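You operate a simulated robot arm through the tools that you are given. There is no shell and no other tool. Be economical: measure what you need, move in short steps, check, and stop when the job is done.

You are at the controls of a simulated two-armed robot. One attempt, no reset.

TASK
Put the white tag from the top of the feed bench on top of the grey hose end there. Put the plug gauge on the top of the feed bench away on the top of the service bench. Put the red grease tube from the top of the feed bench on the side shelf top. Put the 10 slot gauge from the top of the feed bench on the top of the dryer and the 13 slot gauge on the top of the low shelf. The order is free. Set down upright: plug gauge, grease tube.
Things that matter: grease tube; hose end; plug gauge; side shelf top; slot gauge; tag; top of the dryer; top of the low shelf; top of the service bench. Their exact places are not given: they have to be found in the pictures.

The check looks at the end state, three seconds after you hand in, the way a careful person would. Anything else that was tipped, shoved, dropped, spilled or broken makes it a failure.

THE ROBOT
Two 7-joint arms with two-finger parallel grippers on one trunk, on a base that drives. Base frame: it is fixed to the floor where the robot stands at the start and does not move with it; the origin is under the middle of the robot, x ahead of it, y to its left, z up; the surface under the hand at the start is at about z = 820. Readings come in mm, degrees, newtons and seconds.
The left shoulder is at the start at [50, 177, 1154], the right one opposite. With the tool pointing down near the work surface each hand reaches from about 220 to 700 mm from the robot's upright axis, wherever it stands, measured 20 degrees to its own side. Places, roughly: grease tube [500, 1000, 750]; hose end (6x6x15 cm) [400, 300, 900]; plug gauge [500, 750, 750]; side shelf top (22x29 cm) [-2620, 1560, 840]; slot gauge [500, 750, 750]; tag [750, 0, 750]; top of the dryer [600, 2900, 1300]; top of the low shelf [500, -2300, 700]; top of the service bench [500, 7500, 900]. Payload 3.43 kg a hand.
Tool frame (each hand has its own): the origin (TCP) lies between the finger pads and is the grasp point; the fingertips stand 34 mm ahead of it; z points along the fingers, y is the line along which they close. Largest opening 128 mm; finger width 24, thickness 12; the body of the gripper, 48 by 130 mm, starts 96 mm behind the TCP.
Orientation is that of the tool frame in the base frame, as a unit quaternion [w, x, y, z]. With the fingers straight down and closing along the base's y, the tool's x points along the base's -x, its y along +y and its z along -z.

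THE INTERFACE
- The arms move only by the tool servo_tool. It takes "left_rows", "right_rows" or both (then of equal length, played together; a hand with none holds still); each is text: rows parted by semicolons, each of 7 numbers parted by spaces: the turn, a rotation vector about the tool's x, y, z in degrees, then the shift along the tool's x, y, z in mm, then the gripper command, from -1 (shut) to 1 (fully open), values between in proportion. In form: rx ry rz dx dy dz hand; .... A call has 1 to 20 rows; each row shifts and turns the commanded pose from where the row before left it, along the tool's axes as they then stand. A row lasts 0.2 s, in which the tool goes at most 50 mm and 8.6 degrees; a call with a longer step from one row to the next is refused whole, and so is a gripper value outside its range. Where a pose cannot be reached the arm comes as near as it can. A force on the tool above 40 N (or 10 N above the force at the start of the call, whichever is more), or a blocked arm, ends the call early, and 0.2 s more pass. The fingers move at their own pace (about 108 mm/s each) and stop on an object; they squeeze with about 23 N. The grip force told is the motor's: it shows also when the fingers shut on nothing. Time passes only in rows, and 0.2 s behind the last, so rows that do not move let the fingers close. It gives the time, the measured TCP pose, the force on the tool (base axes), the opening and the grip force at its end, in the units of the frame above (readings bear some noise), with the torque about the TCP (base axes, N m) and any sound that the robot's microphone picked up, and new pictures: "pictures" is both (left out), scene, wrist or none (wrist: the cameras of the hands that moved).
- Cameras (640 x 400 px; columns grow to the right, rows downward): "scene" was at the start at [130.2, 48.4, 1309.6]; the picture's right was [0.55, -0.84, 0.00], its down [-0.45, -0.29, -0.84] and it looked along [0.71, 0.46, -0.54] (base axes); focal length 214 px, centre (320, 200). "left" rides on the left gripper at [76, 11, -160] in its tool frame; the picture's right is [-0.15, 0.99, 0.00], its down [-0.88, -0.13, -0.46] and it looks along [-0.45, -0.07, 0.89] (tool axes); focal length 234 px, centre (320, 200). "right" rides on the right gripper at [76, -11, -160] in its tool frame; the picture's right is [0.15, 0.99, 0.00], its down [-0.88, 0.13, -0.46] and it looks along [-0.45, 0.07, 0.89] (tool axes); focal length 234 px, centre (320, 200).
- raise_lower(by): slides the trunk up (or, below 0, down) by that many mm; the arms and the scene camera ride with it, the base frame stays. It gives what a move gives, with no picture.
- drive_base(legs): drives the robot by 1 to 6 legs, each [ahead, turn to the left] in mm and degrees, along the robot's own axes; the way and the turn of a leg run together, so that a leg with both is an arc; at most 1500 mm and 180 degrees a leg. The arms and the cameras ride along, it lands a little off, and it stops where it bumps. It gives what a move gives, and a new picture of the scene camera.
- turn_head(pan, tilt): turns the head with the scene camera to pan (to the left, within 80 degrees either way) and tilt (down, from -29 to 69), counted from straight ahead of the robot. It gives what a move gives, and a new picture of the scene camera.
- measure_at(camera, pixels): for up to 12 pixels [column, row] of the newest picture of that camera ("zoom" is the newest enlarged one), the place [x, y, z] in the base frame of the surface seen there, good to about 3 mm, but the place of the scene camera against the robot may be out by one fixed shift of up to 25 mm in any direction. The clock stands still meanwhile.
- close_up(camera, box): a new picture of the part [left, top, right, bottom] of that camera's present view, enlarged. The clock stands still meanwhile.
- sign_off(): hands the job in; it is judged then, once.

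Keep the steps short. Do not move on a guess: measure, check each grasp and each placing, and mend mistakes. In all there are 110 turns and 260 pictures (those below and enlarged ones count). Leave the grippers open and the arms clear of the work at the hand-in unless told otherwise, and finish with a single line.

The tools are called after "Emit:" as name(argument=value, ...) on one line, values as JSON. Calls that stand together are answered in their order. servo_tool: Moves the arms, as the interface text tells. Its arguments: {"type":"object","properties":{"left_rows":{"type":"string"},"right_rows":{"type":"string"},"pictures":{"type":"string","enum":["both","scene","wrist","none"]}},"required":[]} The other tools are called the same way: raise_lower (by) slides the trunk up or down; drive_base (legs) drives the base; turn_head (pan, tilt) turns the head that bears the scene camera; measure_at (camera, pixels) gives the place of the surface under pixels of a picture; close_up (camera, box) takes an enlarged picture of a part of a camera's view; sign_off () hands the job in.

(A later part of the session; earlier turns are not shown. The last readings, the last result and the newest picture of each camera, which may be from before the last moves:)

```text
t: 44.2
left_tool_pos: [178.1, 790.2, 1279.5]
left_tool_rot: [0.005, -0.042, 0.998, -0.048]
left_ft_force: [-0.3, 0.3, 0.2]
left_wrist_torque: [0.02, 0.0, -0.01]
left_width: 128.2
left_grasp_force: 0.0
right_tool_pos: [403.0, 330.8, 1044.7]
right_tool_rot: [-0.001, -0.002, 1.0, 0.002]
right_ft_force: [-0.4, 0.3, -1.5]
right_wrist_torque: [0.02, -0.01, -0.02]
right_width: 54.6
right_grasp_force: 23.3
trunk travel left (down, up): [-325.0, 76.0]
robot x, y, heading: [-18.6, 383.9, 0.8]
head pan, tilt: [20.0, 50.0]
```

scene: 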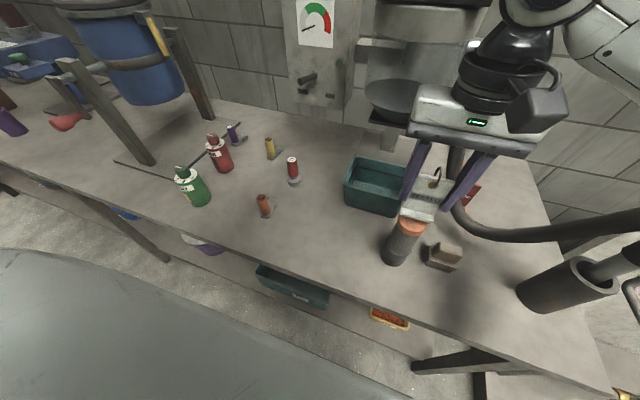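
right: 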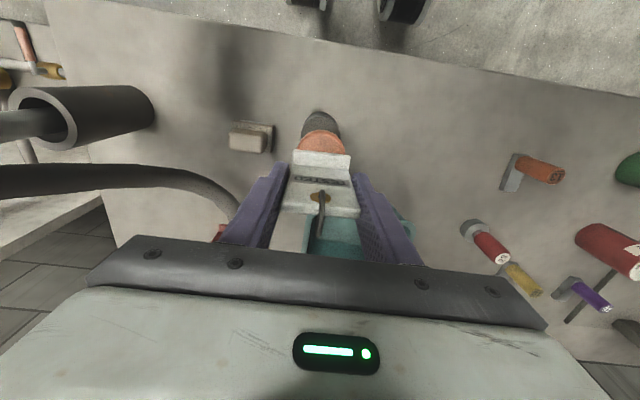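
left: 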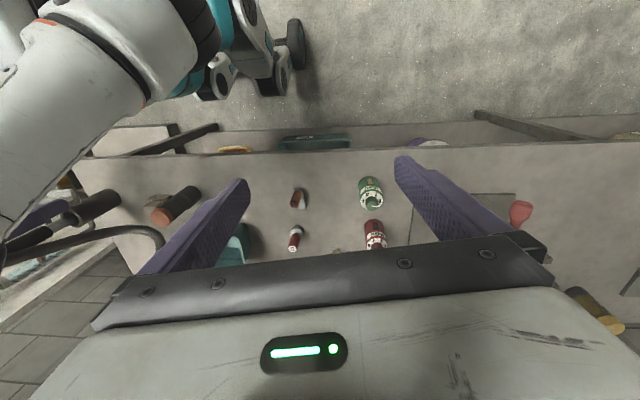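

Emit:
close_up(camera="scene", box=[370, 150, 470, 280])

Emit:
close_up(camera="right", box=[280, 100, 370, 170])

Emit:
measure_at(camera="right", pixels=[[320, 142], [320, 137], [310, 135], [321, 154], [298, 153], [345, 157]])

```text
3.08 times, centred on (420, 215) of scene
```

zoom: 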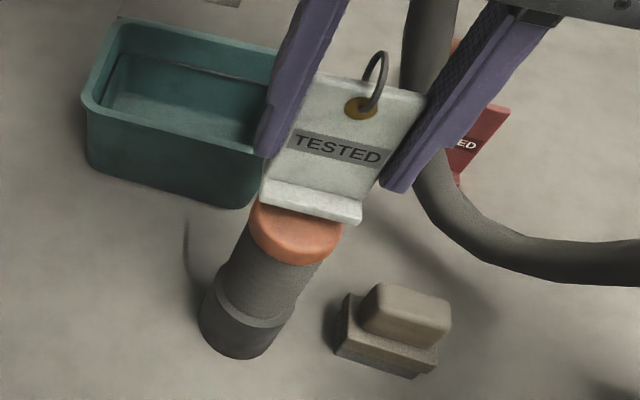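

```text
5.71 times, centred on (325, 135) of right
```

zoom: 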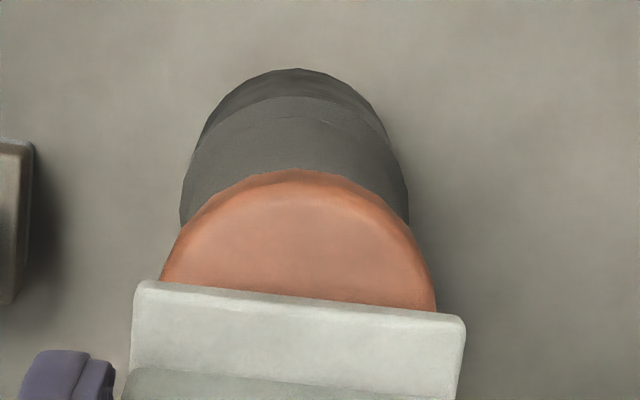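

```text
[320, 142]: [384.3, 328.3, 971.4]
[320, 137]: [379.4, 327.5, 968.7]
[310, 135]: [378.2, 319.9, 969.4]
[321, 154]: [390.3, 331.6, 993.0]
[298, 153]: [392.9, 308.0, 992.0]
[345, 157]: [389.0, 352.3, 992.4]
```

Well placed over the cap. Lower the last ~11 mm gently.

Emit:
servo_tool(right_rows="0 0 0 2 1 5 -1;0 0 0 0 0 3 -1;0 0 0 0 0 1 -1;0 0 0 0 0 1 -1;0 0 0 0 0 1 -1;0 0 0 0 0 0 -1", pictures="none")

Emit:
close_up(camera="scene", box=[380, 160, 460, 250])

```text
t: 45.6
left_tool_pos: [177.9, 790.0, 1281.4]
left_tool_rot: [0.004, -0.041, 0.998, -0.048]
left_ft_force: [-1.1, -0.3, -0.4]
left_wrist_torque: [-0.01, 0.0, 0.01]
left_width: 128.0
left_grasp_force: 0.0
right_tool_pos: [401.5, 333.6, 1034.6]
right_tool_rot: [0.0, -0.001, 1.0, 0.0]
right_ft_force: [0.5, 0.0, -0.7]
right_wrist_torque: [0.02, 0.03, 0.0]
right_width: 54.4
right_grasp_force: 22.7
trunk travel left (down, up): [-325.0, 76.0]
robot x, y, heading: [-15.0, 385.7, 0.7]
head pan, tilt: [20.0, 50.0]
```

```text
4.44 times, centred on (420, 205) of scene
```

zoom: 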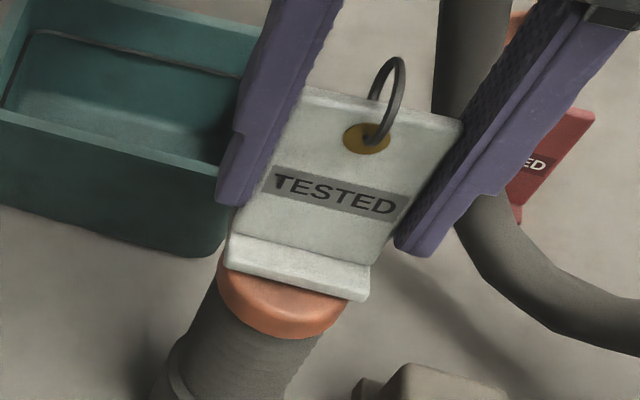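

Emit:
servo_tool(right_rows="0 0 0 0 0 1 -1;0 0 0 0 0 0 -1", pictures="none")

Emit:
servo_tool(right_rows="0 0 0 0 0 1 -1;0 0 0 0 0 0 -1", pictures="none")

```text
t: 46.2
left_tool_pos: [178.3, 791.0, 1280.1]
left_tool_rot: [0.004, -0.042, 0.998, -0.049]
left_ft_force: [-0.1, -0.4, 0.1]
left_wrist_torque: [0.02, 0.01, -0.02]
left_width: 127.9
left_grasp_force: 0.0
right_tool_pos: [400.9, 331.8, 1033.4]
right_tool_rot: [-0.001, -0.002, 1.0, 0.0]
right_ft_force: [-0.4, -0.4, -1.0]
right_wrist_torque: [0.03, 0.04, 0.0]
right_width: 54.4
right_grasp_force: 22.8
trunk travel left (down, up): [-325.0, 76.0]
robot x, y, heading: [-14.9, 382.5, 0.7]
head pan, tilt: [20.0, 50.0]
```

```text
t: 46.8
left_tool_pos: [178.4, 791.0, 1280.1]
left_tool_rot: [0.004, -0.042, 0.998, -0.049]
left_ft_force: [1.3, 0.1, 0.7]
left_wrist_torque: [0.0, 0.03, 0.01]
left_width: 128.0
left_grasp_force: 0.1
right_tool_pos: [400.3, 330.7, 1032.2]
right_tool_rot: [0.0, -0.002, 1.0, 0.0]
right_ft_force: [-0.1, 0.1, -0.4]
right_wrist_torque: [-0.02, 0.01, 0.02]
right_width: 54.6
right_grasp_force: 22.5
trunk travel left (down, up): [-325.0, 76.0]
robot x, y, heading: [-15.1, 384.4, 0.4]
head pan, tilt: [20.0, 50.0]
```

Emit:
servo_tool(right_rows="0 0 0 0 0 1 -1;0 0 0 0 0 0 -1", pictures="none")

Emit:
measure_at(camera="scene", pixels=[[411, 222], [413, 226], [407, 225], [404, 223], [414, 216], [410, 230]])

Emit:
close_up(camera="scene", box=[395, 200, 435, 240])

```text
t: 47.4
left_tool_pos: [179.0, 789.5, 1279.5]
left_tool_rot: [0.003, -0.042, 0.998, -0.049]
left_ft_force: [-0.4, 0.2, 0.8]
left_wrist_torque: [-0.02, 0.01, 0.05]
left_width: 128.0
left_grasp_force: 0.1
right_tool_pos: [400.5, 333.2, 1031.9]
right_tool_rot: [-0.001, -0.001, 1.0, 0.001]
right_ft_force: [-0.5, 0.6, -1.3]
right_wrist_torque: [0.0, -0.02, 0.01]
right_width: 54.5
right_grasp_force: 23.3
trunk travel left (down, up): [-325.0, 76.0]
robot x, y, heading: [-13.2, 382.0, 0.7]
head pan, tilt: [20.0, 50.0]
```

```text
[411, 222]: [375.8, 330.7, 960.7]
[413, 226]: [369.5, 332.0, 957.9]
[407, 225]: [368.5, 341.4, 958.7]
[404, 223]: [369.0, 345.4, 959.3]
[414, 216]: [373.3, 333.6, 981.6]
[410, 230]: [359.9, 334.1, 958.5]
```

```text
10.00 times, centred on (415, 220) of scene
```

zoom: 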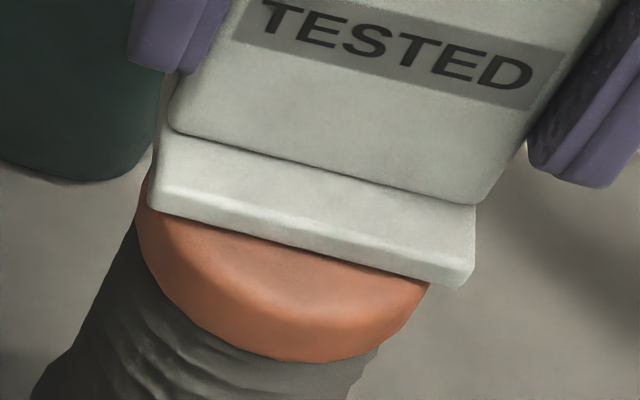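

Emit:
servo_tool(right_rows="0 0 0 0 0 1 -1;0 0 0 0 0 0 -1", pictures="none")

Emit:
servo_tool(right_rows="0 0 0 0 0 1 -1;0 0 0 0 0 0 -1", pictures="none")

```text
t: 48.0
left_tool_pos: [177.6, 790.4, 1279.8]
left_tool_rot: [0.004, -0.042, 0.998, -0.048]
left_ft_force: [-0.8, 0.0, 0.3]
left_wrist_torque: [-0.02, 0.02, 0.01]
left_width: 127.9
left_grasp_force: 0.1
right_tool_pos: [400.4, 331.2, 1032.3]
right_tool_rot: [0.0, -0.002, 1.0, 0.0]
right_ft_force: [0.2, 0.1, -0.9]
right_wrist_torque: [-0.01, 0.01, 0.0]
right_width: 54.6
right_grasp_force: 23.5
trunk travel left (down, up): [-325.0, 76.0]
robot x, y, heading: [-13.9, 383.5, 0.5]
head pan, tilt: [20.0, 50.0]
```

```text
t: 48.6
left_tool_pos: [178.1, 791.0, 1279.8]
left_tool_rot: [0.004, -0.042, 0.998, -0.048]
left_ft_force: [0.1, 0.7, 0.3]
left_wrist_torque: [0.0, 0.0, 0.0]
left_width: 128.2
left_grasp_force: 0.1
right_tool_pos: [399.8, 332.5, 1031.8]
right_tool_rot: [0.0, -0.002, 1.0, 0.0]
right_ft_force: [-0.8, 0.6, 5.0]
right_wrist_torque: [-0.06, 0.0, -0.03]
right_width: 54.6
right_grasp_force: 23.0
trunk travel left (down, up): [-325.0, 76.0]
robot x, y, heading: [-15.0, 378.4, 0.7]
head pan, tilt: [20.0, 50.0]
```

Contact (5 N up). Open the fingers part way, wait, and look.

Emit:
servo_tool(right_rows="0 0 0 0 0 0 0;0 0 0 0 0 0 0.3;0 0 0 0 0 0 0.3;0 0 0 0 0 0 0.3", pictures="both")

```text
t: 49.6
left_tool_pos: [177.4, 791.4, 1280.1]
left_tool_rot: [0.004, -0.042, 0.998, -0.049]
left_ft_force: [-0.5, 0.5, 0.3]
left_wrist_torque: [0.02, 0.01, 0.02]
left_width: 128.1
left_grasp_force: 0.0
right_tool_pos: [400.3, 331.5, 1031.4]
right_tool_rot: [-0.001, -0.001, 1.0, 0.0]
right_ft_force: [-0.4, -0.5, 0.7]
right_wrist_torque: [0.0, 0.02, 0.0]
right_width: 83.2
right_grasp_force: 0.0
trunk travel left (down, up): [-325.0, 76.0]
robot x, y, heading: [-13.2, 383.8, 0.7]
head pan, tilt: [20.0, 50.0]
```

scene: 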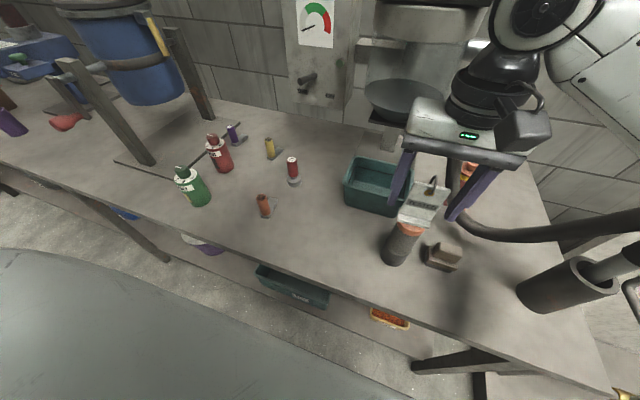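
right: 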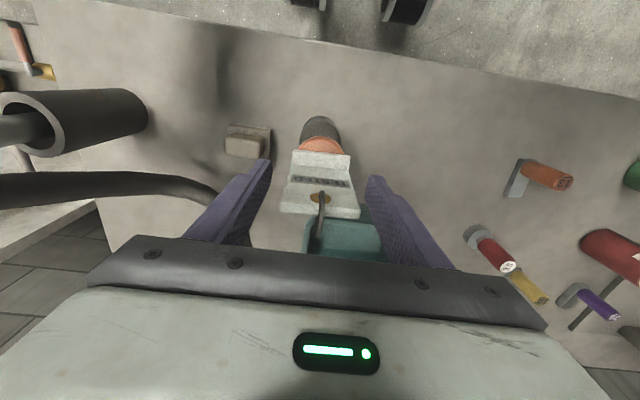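

The tag stands on the cap. Lift straight up, then pull back.

Emit:
servo_tool(right_rows="0 0 0 0 0 -20 0.3;0 0 0 0 0 -40 0.3;0 0 0 0 0 -40 0.3;0 0 0 0 0 -40 0.3;0 0 0 30 -10 0 0.3;0 0 0 40 -15 0 1;0 0 0 40 -15 0 1", pictures="none")

Emit:
close_up(camera="scene", box=[360, 140, 480, 280])

Emit:
drive_base(legs=[[-300, 0], [0, 35], [374, 0], [0, -35]])

```text
t: 51.2
left_tool_pos: [178.0, 789.6, 1279.9]
left_tool_rot: [0.004, -0.041, 0.998, -0.049]
left_ft_force: [-0.2, -0.1, 0.5]
left_wrist_torque: [-0.03, -0.02, 0.0]
left_width: 128.1
left_grasp_force: 0.0
right_tool_pos: [291.6, 291.0, 1170.6]
right_tool_rot: [-0.001, -0.002, 1.0, 0.001]
right_ft_force: [-0.1, 0.1, -0.6]
right_wrist_torque: [0.0, 0.02, 0.0]
right_width: 128.2
right_grasp_force: 0.1
trunk travel left (down, up): [-325.0, 76.0]
robot x, y, heading: [-16.3, 381.4, 1.0]
head pan, tilt: [20.0, 50.0]
```

```text
2.86 times, centred on (420, 210) of scene
```

zoom: 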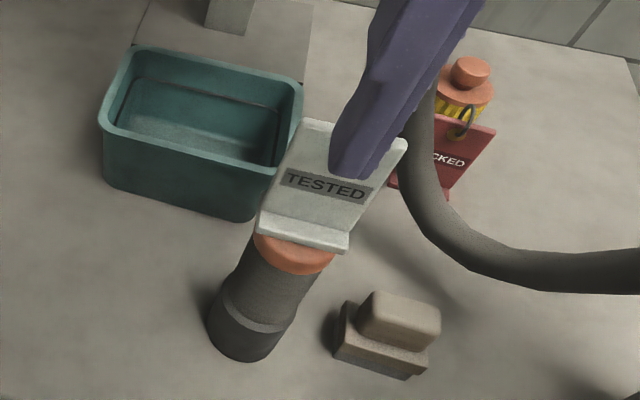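

```text
t: 58.5
left_tool_pos: [171.6, 1017.6, 1281.3]
left_tool_rot: [0.004, -0.061, 0.997, -0.049]
left_ft_force: [0.1, -0.3, 0.7]
left_wrist_torque: [0.0, 0.0, 0.01]
left_width: 127.9
left_grasp_force: 0.1
right_tool_pos: [307.5, 524.3, 1170.9]
right_tool_rot: [-0.001, -0.021, 1.0, 0.001]
right_ft_force: [-0.1, -0.2, -0.3]
right_wrist_torque: [0.0, 0.01, 0.01]
right_width: 128.2
right_grasp_force: 0.1
trunk travel left (down, up): [-325.0, 76.0]
robot x, y, heading: [-4.7, 605.5, 2.9]
head pan, tilt: [20.0, 50.0]
```

scene: 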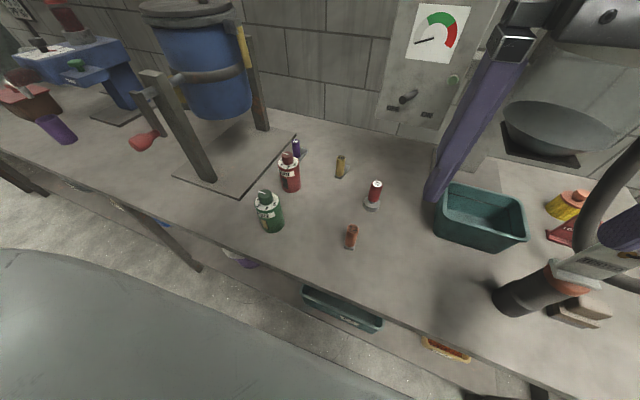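

Emit:
measure_at(camera="scene", pixels=[[150, 75], [165, 110], [210, 180], [250, 100], [200, 40], [345, 160], [352, 245], [374, 190], [290, 175], [410, 100], [520, 125], [245, 20]])

Emit:
servo_tool(right_rows="0 0 3 -20 30 0 1;0 0 2.5 -20 30 0 1", pictures="wrist")

```text
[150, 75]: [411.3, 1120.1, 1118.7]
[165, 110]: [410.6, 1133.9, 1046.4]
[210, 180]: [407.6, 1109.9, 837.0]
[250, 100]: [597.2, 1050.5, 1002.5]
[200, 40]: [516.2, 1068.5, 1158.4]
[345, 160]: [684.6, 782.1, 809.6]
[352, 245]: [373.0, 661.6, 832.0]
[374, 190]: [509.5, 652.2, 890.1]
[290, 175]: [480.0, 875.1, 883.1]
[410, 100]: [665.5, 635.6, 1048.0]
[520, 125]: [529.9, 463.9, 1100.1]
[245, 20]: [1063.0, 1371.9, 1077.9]
```

```text
t: 59.1
left_tool_pos: [172.5, 1018.6, 1279.6]
left_tool_rot: [0.006, -0.063, 0.997, -0.049]
left_ft_force: [-0.2, 0.6, -0.4]
left_wrist_torque: [-0.01, 0.01, 0.02]
left_width: 128.1
left_grasp_force: 0.0
right_tool_pos: [343.8, 583.2, 1170.5]
right_tool_rot: [0.0, 0.027, 1.0, 0.0]
right_ft_force: [0.1, -0.1, -0.1]
right_wrist_torque: [-0.03, 0.02, 0.0]
right_width: 128.1
right_grasp_force: 0.1
trunk travel left (down, up): [-325.0, 76.0]
robot x, y, heading: [-5.3, 605.9, 3.1]
head pan, tilt: [20.0, 50.0]
```

right: 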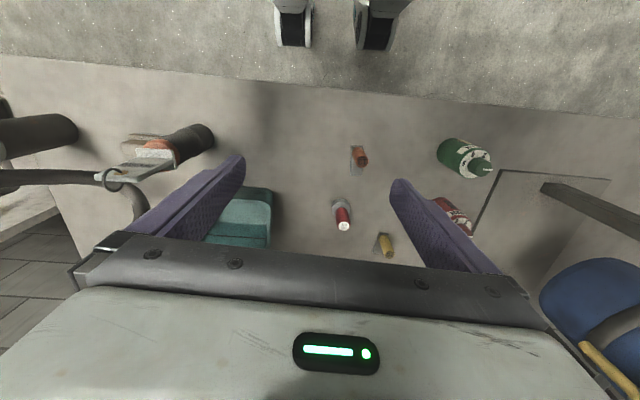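

Emit:
close_up(camera="right", box=[310, 130, 420, 270])

Emit:
measure_at(camera="right", pixels=[[361, 157], [357, 149], [354, 152], [352, 170], [387, 247], [377, 240], [379, 250], [343, 222], [336, 202]])

```text
2.86 times, centred on (365, 200) of right
```

zoom: 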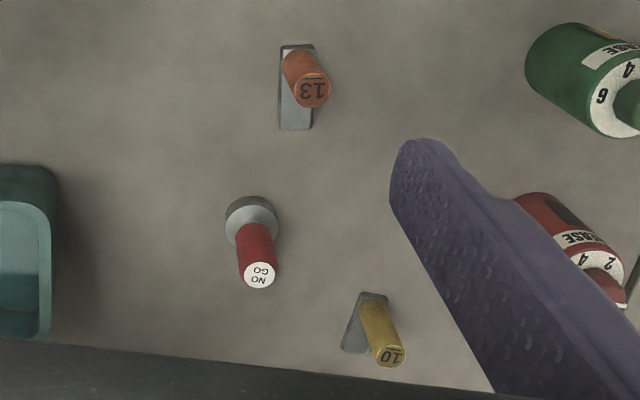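

```text
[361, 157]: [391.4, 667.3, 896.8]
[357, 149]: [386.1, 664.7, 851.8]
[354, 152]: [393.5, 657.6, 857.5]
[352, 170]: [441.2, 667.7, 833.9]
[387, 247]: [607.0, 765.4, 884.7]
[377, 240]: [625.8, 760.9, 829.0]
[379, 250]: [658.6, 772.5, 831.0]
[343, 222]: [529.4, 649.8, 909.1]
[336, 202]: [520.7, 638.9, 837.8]
```

Handle of 13 is near (396,669), top z≈897. Move the right hand over it to z≈985 for a check.

Emit:
servo_tool(right_rows="0 0 -3 -17 29 35 1;0 0 0 -17 29 35 0.6;0 0 0 -17 29 30 0.4;0 0 0 0 0 40 0.2;0 0 0 0 0 40 0.2;0 0 0 0 0 0 0.2", pictures="wrist")

Emit:
measure_at(camera="right", pixels=[[320, 200]])

```text
t: 60.5
left_tool_pos: [171.5, 1017.8, 1280.0]
left_tool_rot: [0.004, -0.063, 0.997, -0.051]
left_ft_force: [-0.6, 0.4, 0.0]
left_wrist_torque: [0.02, -0.01, 0.03]
left_width: 128.2
left_grasp_force: 0.1
right_tool_pos: [397.0, 669.2, 988.5]
right_tool_rot: [0.0, 0.001, 1.0, 0.001]
right_ft_force: [0.3, 0.7, -0.3]
right_wrist_torque: [0.01, 0.0, 0.02]
right_width: 76.9
right_grasp_force: 0.1
trunk travel left (down, up): [-325.0, 76.0]
robot x, y, heading: [-3.2, 607.1, 3.0]
head pan, tilt: [20.0, 50.0]
```

right: 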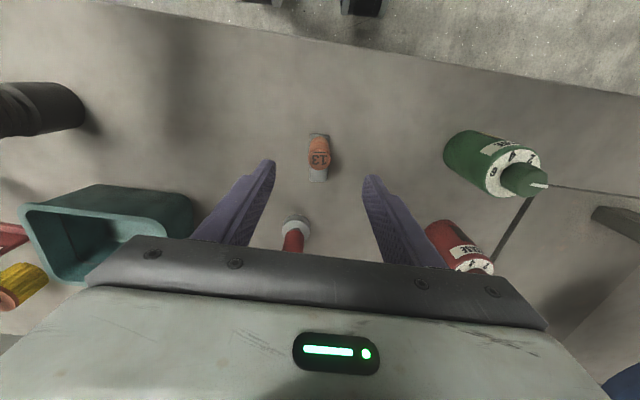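

```text
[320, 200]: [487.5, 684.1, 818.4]
```

Emit:
close_up(camera="right", box=[290, 120, 350, 190])

Emit:
measure_at(camera="right", pixels=[[320, 159], [320, 155], [320, 152], [311, 175], [327, 178], [313, 137]])

```text
5.71 times, centred on (320, 155) of right
```

zoom: 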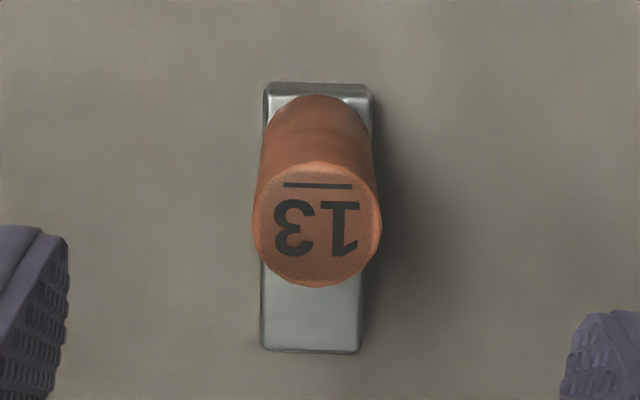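

```text
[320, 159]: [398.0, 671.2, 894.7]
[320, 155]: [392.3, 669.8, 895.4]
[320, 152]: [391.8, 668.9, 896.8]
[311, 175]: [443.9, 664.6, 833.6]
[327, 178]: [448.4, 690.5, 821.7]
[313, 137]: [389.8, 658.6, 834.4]
```

Centred within 2 mm. Descend 108 mm, close.

Emit:
servo_tool(right_rows="0 0 0 0 2 36 0.2;0 0 0 0 0 36 0.2;0 0 0 0 0 36 0.2;0 0 0 0 0 0 -1;0 0 0 0 0 0 -1;0 0 0 0 0 0 -1", pictures="wrist")

```text
t: 62.0
left_tool_pos: [173.3, 1018.7, 1279.6]
left_tool_rot: [0.005, -0.063, 0.997, -0.05]
left_ft_force: [0.4, -0.2, 0.2]
left_wrist_torque: [0.01, -0.02, 0.0]
left_width: 127.8
left_grasp_force: 0.0
right_tool_pos: [394.1, 670.6, 879.5]
right_tool_rot: [0.0, 0.001, 1.0, 0.0]
right_ft_force: [-0.1, -0.2, -0.1]
right_wrist_torque: [-0.07, -0.04, -0.02]
right_width: 24.7
right_grasp_force: 23.3
trunk travel left (down, up): [-325.0, 76.0]
robot x, y, heading: [-2.6, 603.7, 3.0]
head pan, tilt: [20.0, 50.0]
```

right: 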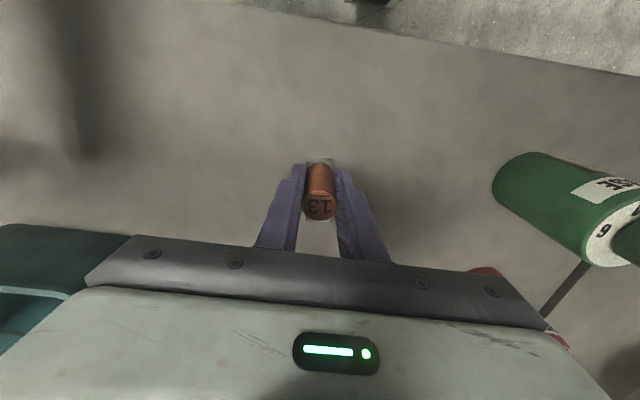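

Held (24.7 mm). Lift and pull back; together bring the left hand out toward the 10 gauge, correcting its tilt.

Emit:
servo_tool(right_rows="0 0 0 0 0 -30 -1;0 0 0 0 0 -40 -1;0 0 0 0 0 -40 -1;0 0 0 10 -10 -40 -1;0 0 0 20 -30 -30 -1;0 0 0 25 -35 -20 -1;0 0 0 25 -35 -20 -1;0 0 0 20 -30 0 -1", left_rows="-2.9 0.2 3.6 -20 -5 0 1;-2.8 0.2 3.6 -20 -5 0 1;0 0 0 -30 -30 10 1;0 0 0 -30 -30 10 1;0 0 0 -30 -30 15 1;0 0 0 -30 -30 15 1;0 0 0 -30 -30 15 1;0 0 0 -30 -30 15 1", pictures="both")

```text
t: 63.8
left_tool_pos: [286.0, 1035.4, 1209.0]
left_tool_rot: [0.006, -0.023, 1.0, -0.016]
left_ft_force: [-0.5, -0.2, 0.0]
left_wrist_torque: [0.02, 0.05, 0.04]
left_width: 127.9
left_grasp_force: 0.1
left hand out of reach, approached as far as the arm can: row 2, 3, 4, 5, 6, 7, 8
right_tool_pos: [297.0, 532.8, 1104.5]
right_tool_rot: [-0.001, 0.001, 1.0, 0.001]
right_ft_force: [0.9, 0.0, -1.2]
right_wrist_torque: [-0.02, 0.04, 0.02]
right_width: 25.0
right_grasp_force: 23.4
trunk travel left (down, up): [-325.0, 76.0]
robot x, y, heading: [-5.6, 603.7, 3.1]
head pan, tilt: [20.0, 50.0]
```

scene: 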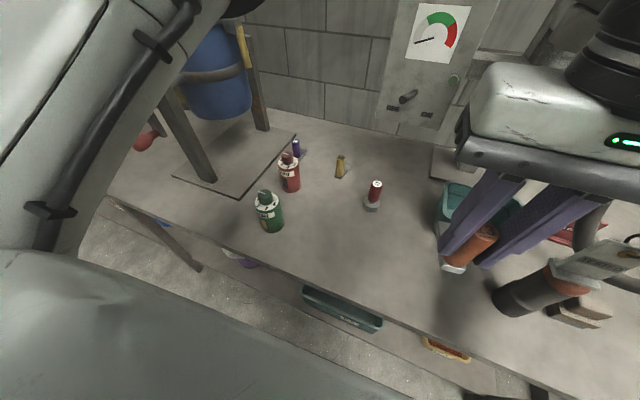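
right: 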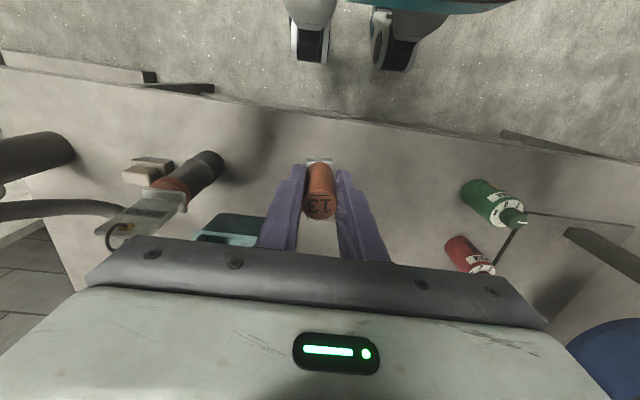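
left: 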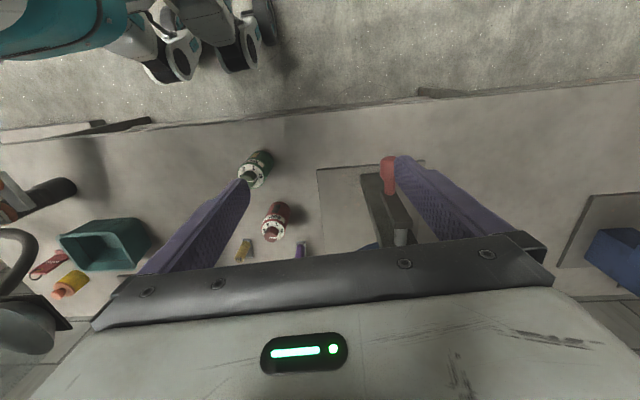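

The left hand barely followed. I try moving it along −y only, slightly up.

Emit:
servo_tool(left_rows="0 0 0 0 -35 0 1;0 0 0 0 -35 0 1;0 0 0 0 -35 0 1;0 0 0 0 -35 0 1", pictures="none")

```text
t: 64.8
left_tool_pos: [285.9, 1035.7, 1207.2]
left_tool_rot: [0.002, -0.024, 1.0, -0.015]
left_ft_force: [-0.1, 0.5, 0.1]
left_wrist_torque: [0.03, 0.0, -0.01]
left_width: 127.9
left_grasp_force: 0.1
left hand out of reach, approached as far as the arm can: row 1, 2, 3, 4
right_tool_pos: [298.2, 535.0, 1104.4]
right_tool_rot: [-0.001, 0.0, 1.0, 0.0]
right_ft_force: [0.0, 0.5, -1.3]
right_wrist_torque: [0.01, -0.02, -0.01]
right_width: 24.6
right_grasp_force: 22.8
trunk travel left (down, up): [-325.0, 76.0]
robot x, y, heading: [-4.2, 603.6, 2.9]
head pan, tilt: [20.0, 50.0]
```

Emit:
servo_tool(left_rows="0 0 0 0 0 35 1;0 0 0 0 0 35 1;0 0 0 0 -20 20 1;0 0 0 0 -35 0 1;0 0 0 0 -35 0 1;0 0 0 0 -35 0 1;0 0 0 0 -35 0 1", pictures="none")

```text
t: 66.3
left_tool_pos: [276.1, 1025.2, 1122.3]
left_tool_rot: [0.003, -0.011, 1.0, -0.003]
left_ft_force: [0.4, 0.5, 0.8]
left_wrist_torque: [-0.03, -0.01, 0.03]
left_width: 128.0
left_grasp_force: 0.1
left hand out of reach, approached as far as the arm can: row 3, 4, 5, 6, 7
right_tool_pos: [296.6, 534.1, 1104.7]
right_tool_rot: [-0.001, 0.0, 1.0, 0.0]
right_ft_force: [1.0, -0.7, -0.8]
right_wrist_torque: [0.0, 0.0, -0.03]
right_width: 25.1
right_grasp_force: 23.0
trunk travel left (down, up): [-325.0, 76.0]
robot x, y, heading: [-6.1, 603.2, 3.1]
head pan, tilt: [20.0, 50.0]
```

Emit:
servo_tool(left_rows="0 0 0 -30 0 0 1;0 0 0 -30 0 0 1;0 0 0 -30 -20 0 1;0 0 0 0 -30 0 1;0 0 0 0 -30 0 1", pictures="scene")

```text
t: 67.5
left_tool_pos: [373.4, 1028.1, 1121.2]
left_tool_rot: [0.002, -0.008, 1.0, -0.001]
left_ft_force: [0.6, 0.2, 0.1]
left_wrist_torque: [-0.01, 0.0, -0.01]
left_width: 127.9
left_grasp_force: 0.1
left hand out of reach, approached as far as the arm can: row 1, 3, 4, 5
right_tool_pos: [298.3, 535.4, 1105.3]
right_tool_rot: [-0.001, 0.001, 1.0, 0.0]
right_ft_force: [0.7, -0.5, -1.5]
right_wrist_torque: [0.01, 0.0, -0.01]
right_width: 24.9
right_grasp_force: 22.5
trunk travel left (down, up): [-325.0, 76.0]
robot x, y, heading: [-4.1, 605.5, 2.8]
head pan, tilt: [20.0, 50.0]
```

scene: 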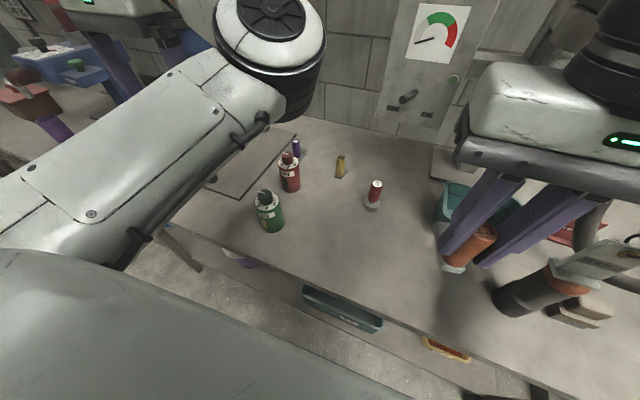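

I test whether a yaw turn frees the −y motion.

Emit:
servo_tool(left_rows="0 0 8 0 0 0 1;0 0 8 0 0 0 1;0 0 8 0 0 0 1;0 0 0 11 -24 0 1;0 0 0 11 -24 0 1", pictures="none")

```text
t: 68.8
left_tool_pos: [341.3, 1031.6, 1126.8]
left_tool_rot: [0.001, 0.197, 0.98, -0.001]
left_ft_force: [-0.7, -0.4, 0.7]
left_wrist_torque: [0.0, -0.01, 0.01]
left_width: 127.9
left_grasp_force: 0.0
left hand out of reach, approached as far as the arm can: row 4, 5
right_tool_pos: [298.1, 535.1, 1104.9]
right_tool_rot: [-0.001, 0.001, 1.0, 0.0]
right_ft_force: [-0.7, 0.0, -1.6]
right_wrist_torque: [0.0, 0.03, -0.01]
right_width: 24.7
right_grasp_force: 23.2
trunk travel left (down, up): [-325.0, 76.0]
robot x, y, heading: [-1.5, 604.2, 3.1]
head pan, tilt: [20.0, 50.0]
```

Emit:
servo_tool(left_rows="0 0 -8 0 0 0 1;0 0 -8 0 0 0 1;0 0 -8 0 0 0 1;0 0 -8 0 0 0 1;0 0 -8 0 0 0 1;0 0 -8 0 0 0 1;0 0 0 -11 -24 0 1;0 0 0 -11 -24 0 1;0 0 0 -11 -24 0 1", pictures="scene")

```text
t: 70.8
left_tool_pos: [364.1, 1029.1, 1126.2]
left_tool_rot: [-0.001, -0.216, 0.976, 0.0]
left_ft_force: [-0.5, -0.1, 0.0]
left_wrist_torque: [-0.01, 0.02, 0.03]
left_width: 127.9
left_grasp_force: 0.1
left hand out of reach, approached as far as the arm can: row 7, 8, 9
right_tool_pos: [297.7, 535.0, 1104.3]
right_tool_rot: [-0.002, 0.0, 1.0, 0.0]
right_ft_force: [-0.2, -0.2, -0.7]
right_wrist_torque: [-0.01, 0.01, 0.0]
right_width: 24.9
right_grasp_force: 22.8
trunk travel left (down, up): [-325.0, 76.0]
robot x, y, heading: [-2.2, 602.2, 2.9]
head pan, tilt: [20.0, 50.0]
```

scene: 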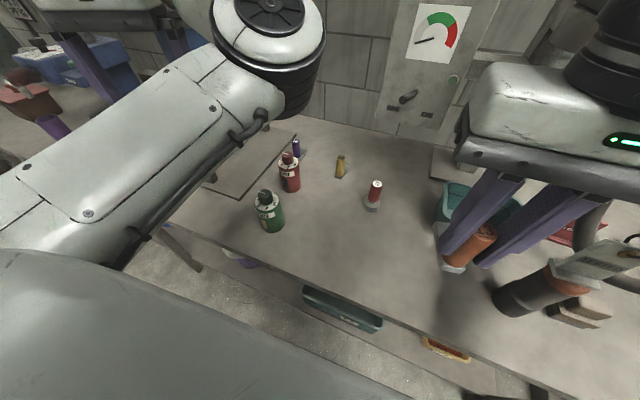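

Emit:
measure_at(camera="scene", pixels=[[270, 10], [290, 90], [255, 90], [150, 120], [60, 220], [120, 10], [600, 40], [540, 90]])

Emit:
turn_head(pan=50, tilt=-5)

```text
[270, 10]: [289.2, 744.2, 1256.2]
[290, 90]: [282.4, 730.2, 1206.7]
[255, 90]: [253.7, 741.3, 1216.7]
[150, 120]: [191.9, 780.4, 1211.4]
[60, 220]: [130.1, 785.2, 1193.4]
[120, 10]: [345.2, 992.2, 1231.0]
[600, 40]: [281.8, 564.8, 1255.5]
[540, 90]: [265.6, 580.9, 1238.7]
```

```text
t: 72.0
left_tool_pos: [364.5, 1030.8, 1128.2]
left_tool_rot: [0.001, -0.215, 0.977, -0.002]
left_ft_force: [0.7, 0.5, -0.1]
left_wrist_torque: [-0.01, -0.03, -0.02]
left_width: 128.0
left_grasp_force: 0.0
right_tool_pos: [298.1, 536.6, 1105.4]
right_tool_rot: [-0.001, 0.001, 1.0, 0.0]
right_ft_force: [0.5, -0.9, -1.3]
right_wrist_torque: [-0.05, -0.01, 0.0]
right_width: 24.8
right_grasp_force: 23.0
trunk travel left (down, up): [-325.0, 76.0]
robot x, y, heading: [-2.4, 603.5, 3.0]
head pan, tilt: [50.0, -5.0]
```

scene: 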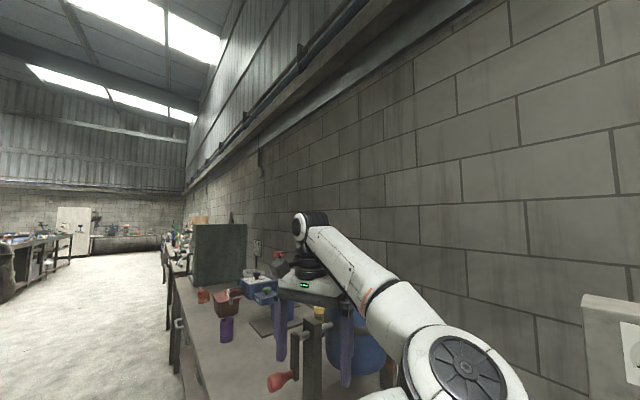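

The left arm's elbow keeps it outboard (robot-frame y ≥ 410). I'll instead turn the robot −40° so the 10 gauge falls in that zone. First left hand up, then drive: back, around, in.

Emit:
servo_tool(left_rows="0 0 0 0 0 -30 1;0 0 0 0 0 -30 1;0 0 0 0 0 -20 1", pictures="none")

Emit:
drive_base(legs=[[-300, 0], [0, 87], [337, 0], [0, -130], [340, 0]])

Emit:
turn_head(pan=40, tilt=45)

```text
t: 72.8
left_tool_pos: [366.0, 1028.8, 1203.6]
left_tool_rot: [-0.004, -0.214, 0.977, -0.002]
left_ft_force: [0.3, 0.1, 0.4]
left_wrist_torque: [0.02, -0.05, -0.01]
left_width: 128.1
left_grasp_force: 0.1
right_tool_pos: [297.3, 535.3, 1103.5]
right_tool_rot: [-0.001, 0.0, 1.0, 0.0]
right_ft_force: [-0.9, 1.0, -1.0]
right_wrist_torque: [-0.03, 0.0, 0.0]
right_width: 24.7
right_grasp_force: 23.3
trunk travel left (down, up): [-325.0, 76.0]
robot x, y, heading: [-7.6, 601.7, 3.0]
head pan, tilt: [50.0, -5.0]
```

```text
t: 87.4
left_tool_pos: [530.9, 712.8, 1205.7]
left_tool_rot: [-0.001, 0.188, 0.982, -0.004]
left_ft_force: [-0.9, 0.1, 0.5]
left_wrist_torque: [0.0, 0.02, -0.03]
left_width: 128.1
left_grasp_force: 0.1
right_tool_pos: [126.4, 420.9, 1104.1]
right_tool_rot: [0.0, 0.395, 0.919, 0.0]
right_ft_force: [0.2, -0.6, -0.5]
right_wrist_torque: [0.01, 0.07, 0.01]
right_width: 24.9
right_grasp_force: 23.0
trunk travel left (down, up): [-325.0, 76.0]
robot x, y, heading: [-30.7, 685.4, -43.2]
head pan, tilt: [50.0, -5.0]
```

scene: 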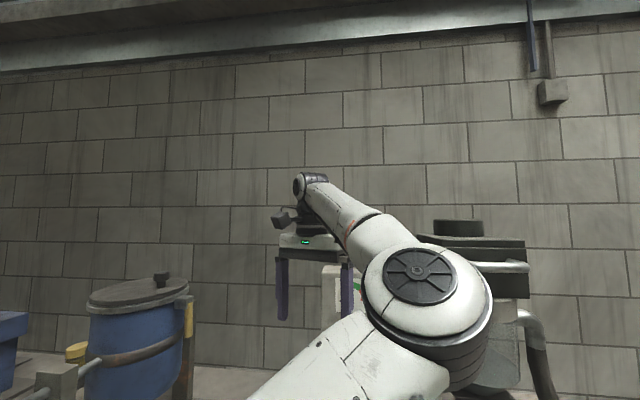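

```text
t: 88.5
left_tool_pos: [531.2, 714.3, 1206.0]
left_tool_rot: [-0.001, 0.188, 0.982, -0.003]
left_ft_force: [-1.1, 0.1, 0.0]
left_wrist_torque: [0.02, 0.01, -0.01]
left_width: 128.0
left_grasp_force: 0.1
right_tool_pos: [124.6, 421.8, 1103.8]
right_tool_rot: [-0.001, 0.394, 0.919, 0.0]
right_ft_force: [0.7, 0.3, -1.1]
right_wrist_torque: [0.01, -0.03, -0.02]
right_width: 24.7
right_grasp_force: 22.9
trunk travel left (down, up): [-325.0, 76.0]
robot x, y, heading: [-30.5, 688.0, -43.7]
head pan, tilt: [40.0, 45.0]
```

scene: 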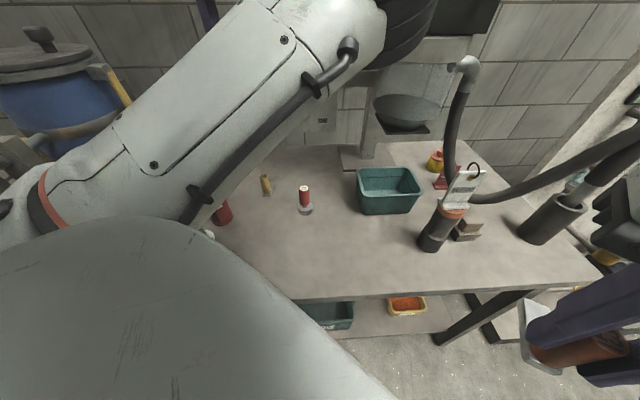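

Now the left hand to above the 10 gauge.

Emit:
servo_tool(left_rows="0 0 0 -17.5 25 30 0.8;0 0 0 -17.5 25 35 0.5;0 0 0 -17.5 24 35 0.3;0 0 0 0 0 45 0.2;0 0 0 0 0 45 0.2;0 0 0 0 0 20 0.2", pictures="wrist")

```text
t: 90.0
left_tool_pos: [605.3, 760.1, 995.2]
left_tool_rot: [0.0, 0.189, 0.982, -0.004]
left_ft_force: [-0.9, 0.0, 0.1]
left_wrist_torque: [-0.01, -0.02, -0.02]
left_width: 76.7
left_grasp_force: 0.0
right_tool_pos: [125.3, 421.3, 1105.2]
right_tool_rot: [-0.001, 0.395, 0.919, 0.0]
right_ft_force: [-0.6, 1.2, -1.3]
right_wrist_torque: [0.0, -0.01, 0.0]
right_width: 24.8
right_grasp_force: 22.6
trunk travel left (down, up): [-325.0, 76.0]
robot x, y, heading: [-32.9, 690.1, -43.3]
head pan, tilt: [40.0, 45.0]
```

left: 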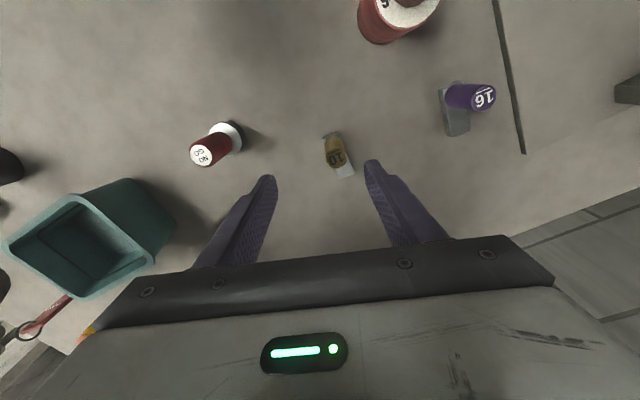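

Emit:
close_up(camera="left", box=[300, 115, 380, 195])

Emit:
measure_at(camera="left", pixels=[[335, 158], [335, 155], [335, 162], [346, 172], [205, 154], [390, 10]])

```text
5.00 times, centred on (340, 155) of left
```

zoom: 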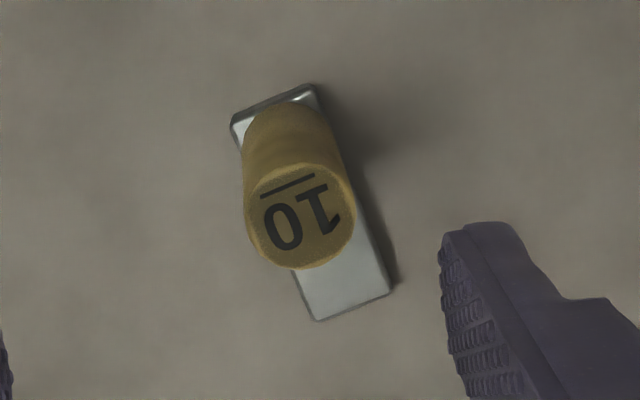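

```text
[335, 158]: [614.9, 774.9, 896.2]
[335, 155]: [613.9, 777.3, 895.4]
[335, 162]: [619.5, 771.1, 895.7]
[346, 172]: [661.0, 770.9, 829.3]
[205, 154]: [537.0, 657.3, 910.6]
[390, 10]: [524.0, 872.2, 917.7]
```

Handle top centre (615,775). Correct and descend.

Emit:
servo_tool(left_rows="0 0 0 -3.5 17 10 0.2;0 0 0 0 0 36 0.2;0 0 0 0 0 36 0.2;0 0 0 0 0 34 0.2;0 0 0 0 0 0 -1;0 0 0 0 0 0 -1;0 0 0 0 0 0 -1", pictures="wrist")

```text
t: 91.5
left_tool_pos: [613.2, 775.4, 880.8]
left_tool_rot: [0.0, 0.189, 0.982, -0.004]
left_ft_force: [-0.1, 0.6, 1.2]
left_wrist_torque: [0.03, -0.04, 0.03]
left_width: 24.9
left_grasp_force: 23.4
right_tool_pos: [125.4, 421.7, 1104.6]
right_tool_rot: [-0.001, 0.394, 0.919, 0.001]
right_ft_force: [0.1, 0.7, -1.2]
right_wrist_torque: [0.02, 0.01, -0.02]
right_width: 24.3
right_grasp_force: 22.9
trunk travel left (down, up): [-325.0, 76.0]
robot x, y, heading: [-37.4, 684.8, -43.4]
head pan, tilt: [40.0, 45.0]
```

left: 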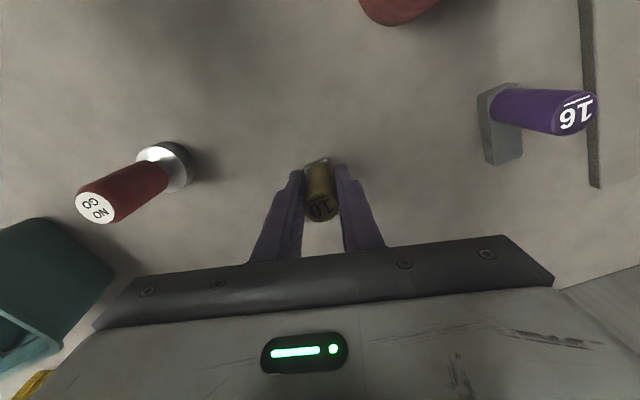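

Held. Lift, back out, and drive along −y toward the low shelf.

Emit:
servo_tool(left_rows="0 0 0 0 0 -30 -1;0 0 0 0 0 -45 -1;0 0 0 0 0 -45 -1;0 0 0 0 0 -45 -1;0 0 0 10 -15 -45 -1;0 0 0 15 -25 -40 -1;0 0 0 20 -25 -35 -1;0 0 0 15 -15 -20 -1", pictures="none")

Emit:
drive_base(legs=[[-400, 0], [0, -47], [1500, 0], [1000, 0]])

Emit:
turn_head(pan=25, tilt=30)

```text
t: 93.3
left_tool_pos: [526.5, 725.3, 1186.1]
left_tool_rot: [0.0, 0.188, 0.982, -0.004]
left_ft_force: [-0.3, 0.2, -1.1]
left_wrist_torque: [0.03, 0.03, 0.0]
left_width: 24.8
left_grasp_force: 22.7
right_tool_pos: [125.2, 421.2, 1104.7]
right_tool_rot: [-0.001, 0.395, 0.919, 0.001]
right_ft_force: [0.7, 0.0, -0.7]
right_wrist_torque: [0.0, 0.0, 0.01]
right_width: 25.0
right_grasp_force: 22.8
trunk travel left (down, up): [-325.0, 76.0]
robot x, y, heading: [-33.8, 686.3, -43.6]
head pan, tilt: [40.0, 45.0]
```

```text
t: 109.6
left_tool_pos: [20.8, -1921.2, 1186.3]
left_tool_rot: [-0.001, 0.573, 0.819, -0.003]
left_ft_force: [-0.1, -0.3, -1.4]
left_wrist_torque: [0.04, 0.01, -0.01]
left_width: 24.8
left_grasp_force: 22.7
right_tool_pos: [-475.5, -1823.3, 1104.9]
right_tool_rot: [0.0, 0.736, 0.677, 0.001]
right_ft_force: [0.9, -0.2, -1.0]
right_wrist_torque: [-0.01, 0.02, 0.0]
right_width: 24.9
right_grasp_force: 22.4
trunk travel left (down, up): [-325.0, 76.0]
robot x, y, heading: [-385.3, -1527.4, -91.8]
head pan, tilt: [40.0, 45.0]
```

scene: 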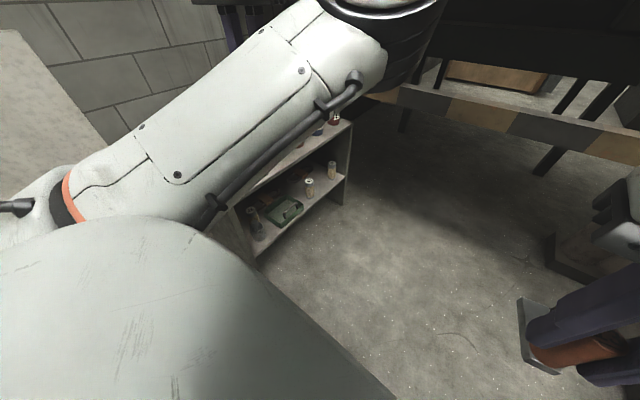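

```text
t: 110.4
left_tool_pos: [20.8, -1921.1, 1185.5]
left_tool_rot: [-0.002, 0.573, 0.82, -0.003]
left_ft_force: [0.5, -0.1, -1.4]
left_wrist_torque: [-0.02, -0.01, 0.0]
left_width: 24.8
left_grasp_force: 23.4
right_tool_pos: [-475.5, -1824.2, 1104.7]
right_tool_rot: [-0.001, 0.736, 0.677, 0.001]
right_ft_force: [-0.7, -0.3, -0.8]
right_wrist_torque: [-0.03, 0.0, -0.03]
right_width: 24.8
right_grasp_force: 22.3
trunk travel left (down, up): [-325.0, 76.0]
robot x, y, heading: [-379.2, -1528.4, -91.9]
head pan, tilt: [25.0, 30.0]
```

scene: 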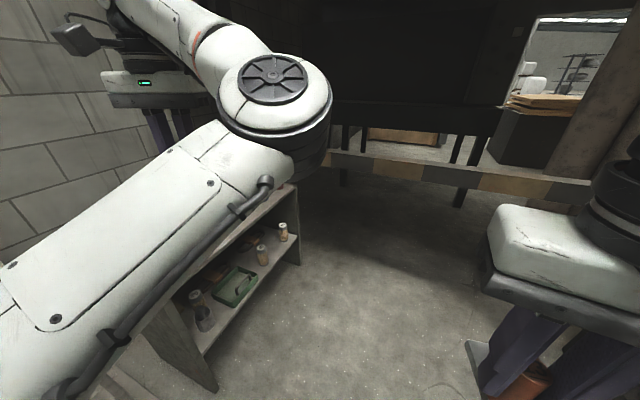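

Emit:
measure_at(camera="scene", pixels=[[292, 192], [298, 255], [212, 385], [250, 232], [155, 335], [500, 178], [345, 160], [450, 155], [285, 200]])

```text
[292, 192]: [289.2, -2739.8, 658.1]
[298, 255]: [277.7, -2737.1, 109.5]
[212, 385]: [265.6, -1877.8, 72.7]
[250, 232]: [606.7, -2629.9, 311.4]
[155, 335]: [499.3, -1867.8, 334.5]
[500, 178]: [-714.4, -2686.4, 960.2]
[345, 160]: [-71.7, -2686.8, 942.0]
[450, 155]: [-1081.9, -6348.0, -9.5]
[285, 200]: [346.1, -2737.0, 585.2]
```

Shelf front is x≈280, y −1878…−2740. Drive to face it at about y=−2130.

Emit:
drive_base(legs=[[600, 0], [0, 92], [340, 0]])

Emit:
turn_head(pan=-15, tilt=45)

```text
t: 119.5
left_tool_pos: [319.3, -1728.3, 1185.5]
left_tool_rot: [0.001, -0.184, 0.983, -0.003]
left_ft_force: [0.4, -0.2, -0.7]
left_wrist_torque: [-0.01, 0.03, -0.02]
left_width: 24.9
left_grasp_force: 22.8
right_tool_pos: [229.9, -2224.8, 1104.2]
right_tool_rot: [-0.001, 0.032, 0.999, 0.0]
right_ft_force: [0.8, 0.3, -1.4]
right_wrist_torque: [-0.02, 0.04, 0.01]
right_width: 25.0
right_grasp_force: 22.9
trunk travel left (down, up): [-325.0, 76.0]
robot x, y, heading: [-65.9, -2137.2, -0.5]
head pan, tilt: [25.0, 30.0]
```

scene: 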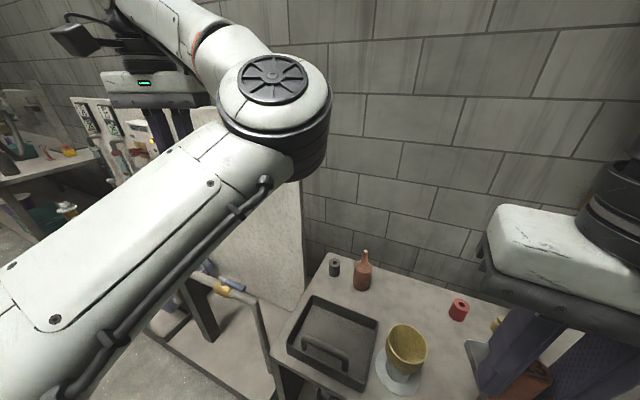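

```text
t: 120.6
left_tool_pos: [319.4, -1728.8, 1185.2]
left_tool_rot: [0.001, -0.183, 0.983, -0.003]
left_ft_force: [-0.1, 0.5, -1.6]
left_wrist_torque: [-0.03, 0.01, -0.04]
left_width: 24.7
left_grasp_force: 23.1
right_tool_pos: [229.9, -2223.8, 1103.8]
right_tool_rot: [-0.001, 0.032, 0.999, -0.001]
right_ft_force: [0.1, 0.0, -0.8]
right_wrist_torque: [0.02, 0.0, 0.01]
right_width: 24.9
right_grasp_force: 22.9
trunk travel left (down, up): [-325.0, 76.0]
robot x, y, heading: [-69.1, -2133.5, -0.8]
head pan, tilt: [-15.0, 45.0]
```

scene: 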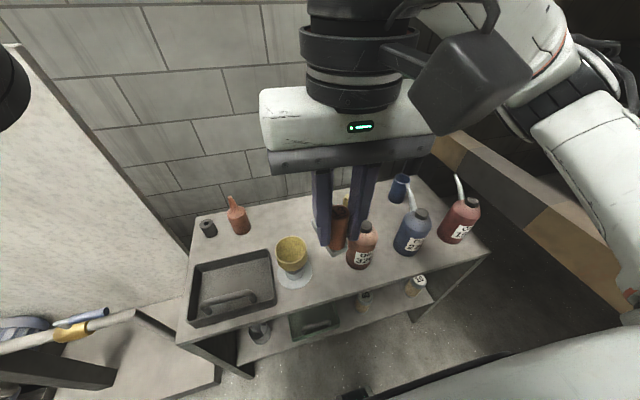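

Emit:
servo_tool(right_rows="0 0 -3.6 0 0 0 -1", pictures="wrist")

Emit:
measure_at(camera="scene", pixels=[[310, 270], [330, 285], [290, 205], [265, 215], [290, 265], [362, 255], [412, 235], [238, 215], [345, 200], [480, 255], [195, 215], [300, 320]])

```text
t: 121.0
left_tool_pos: [318.3, -1727.3, 1186.0]
left_tool_rot: [0.0, -0.183, 0.983, -0.003]
left_ft_force: [0.1, 1.4, -1.2]
left_wrist_torque: [-0.03, 0.02, 0.03]
left_width: 24.9
left_grasp_force: 23.0
right_tool_pos: [231.0, -2225.4, 1105.4]
right_tool_rot: [-0.001, 0.001, 1.0, 0.0]
right_ft_force: [0.6, -0.4, -1.1]
right_wrist_torque: [0.01, 0.03, 0.02]
right_width: 24.7
right_grasp_force: 22.9
trunk travel left (down, up): [-325.0, 76.0]
robot x, y, heading: [-66.3, -2137.8, -0.7]
head pan, tilt: [-15.0, 45.0]
```

right: 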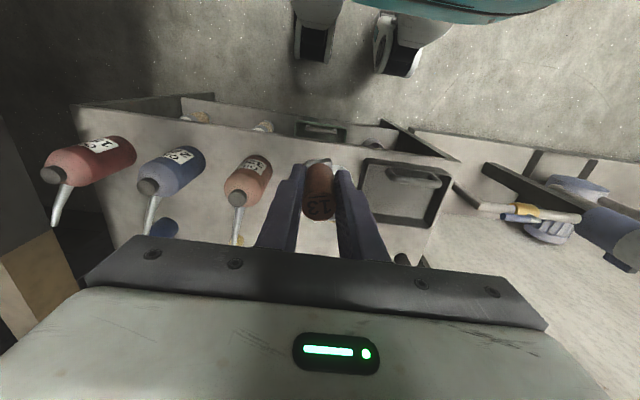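

```text
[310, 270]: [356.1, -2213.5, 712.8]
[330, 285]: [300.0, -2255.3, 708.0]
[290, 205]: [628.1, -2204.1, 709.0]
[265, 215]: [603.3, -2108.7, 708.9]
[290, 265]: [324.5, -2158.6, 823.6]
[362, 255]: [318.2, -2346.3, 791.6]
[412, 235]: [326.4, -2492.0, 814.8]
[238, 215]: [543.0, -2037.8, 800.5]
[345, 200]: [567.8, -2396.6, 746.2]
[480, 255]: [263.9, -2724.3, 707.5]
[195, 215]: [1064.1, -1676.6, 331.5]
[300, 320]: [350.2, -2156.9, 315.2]
```

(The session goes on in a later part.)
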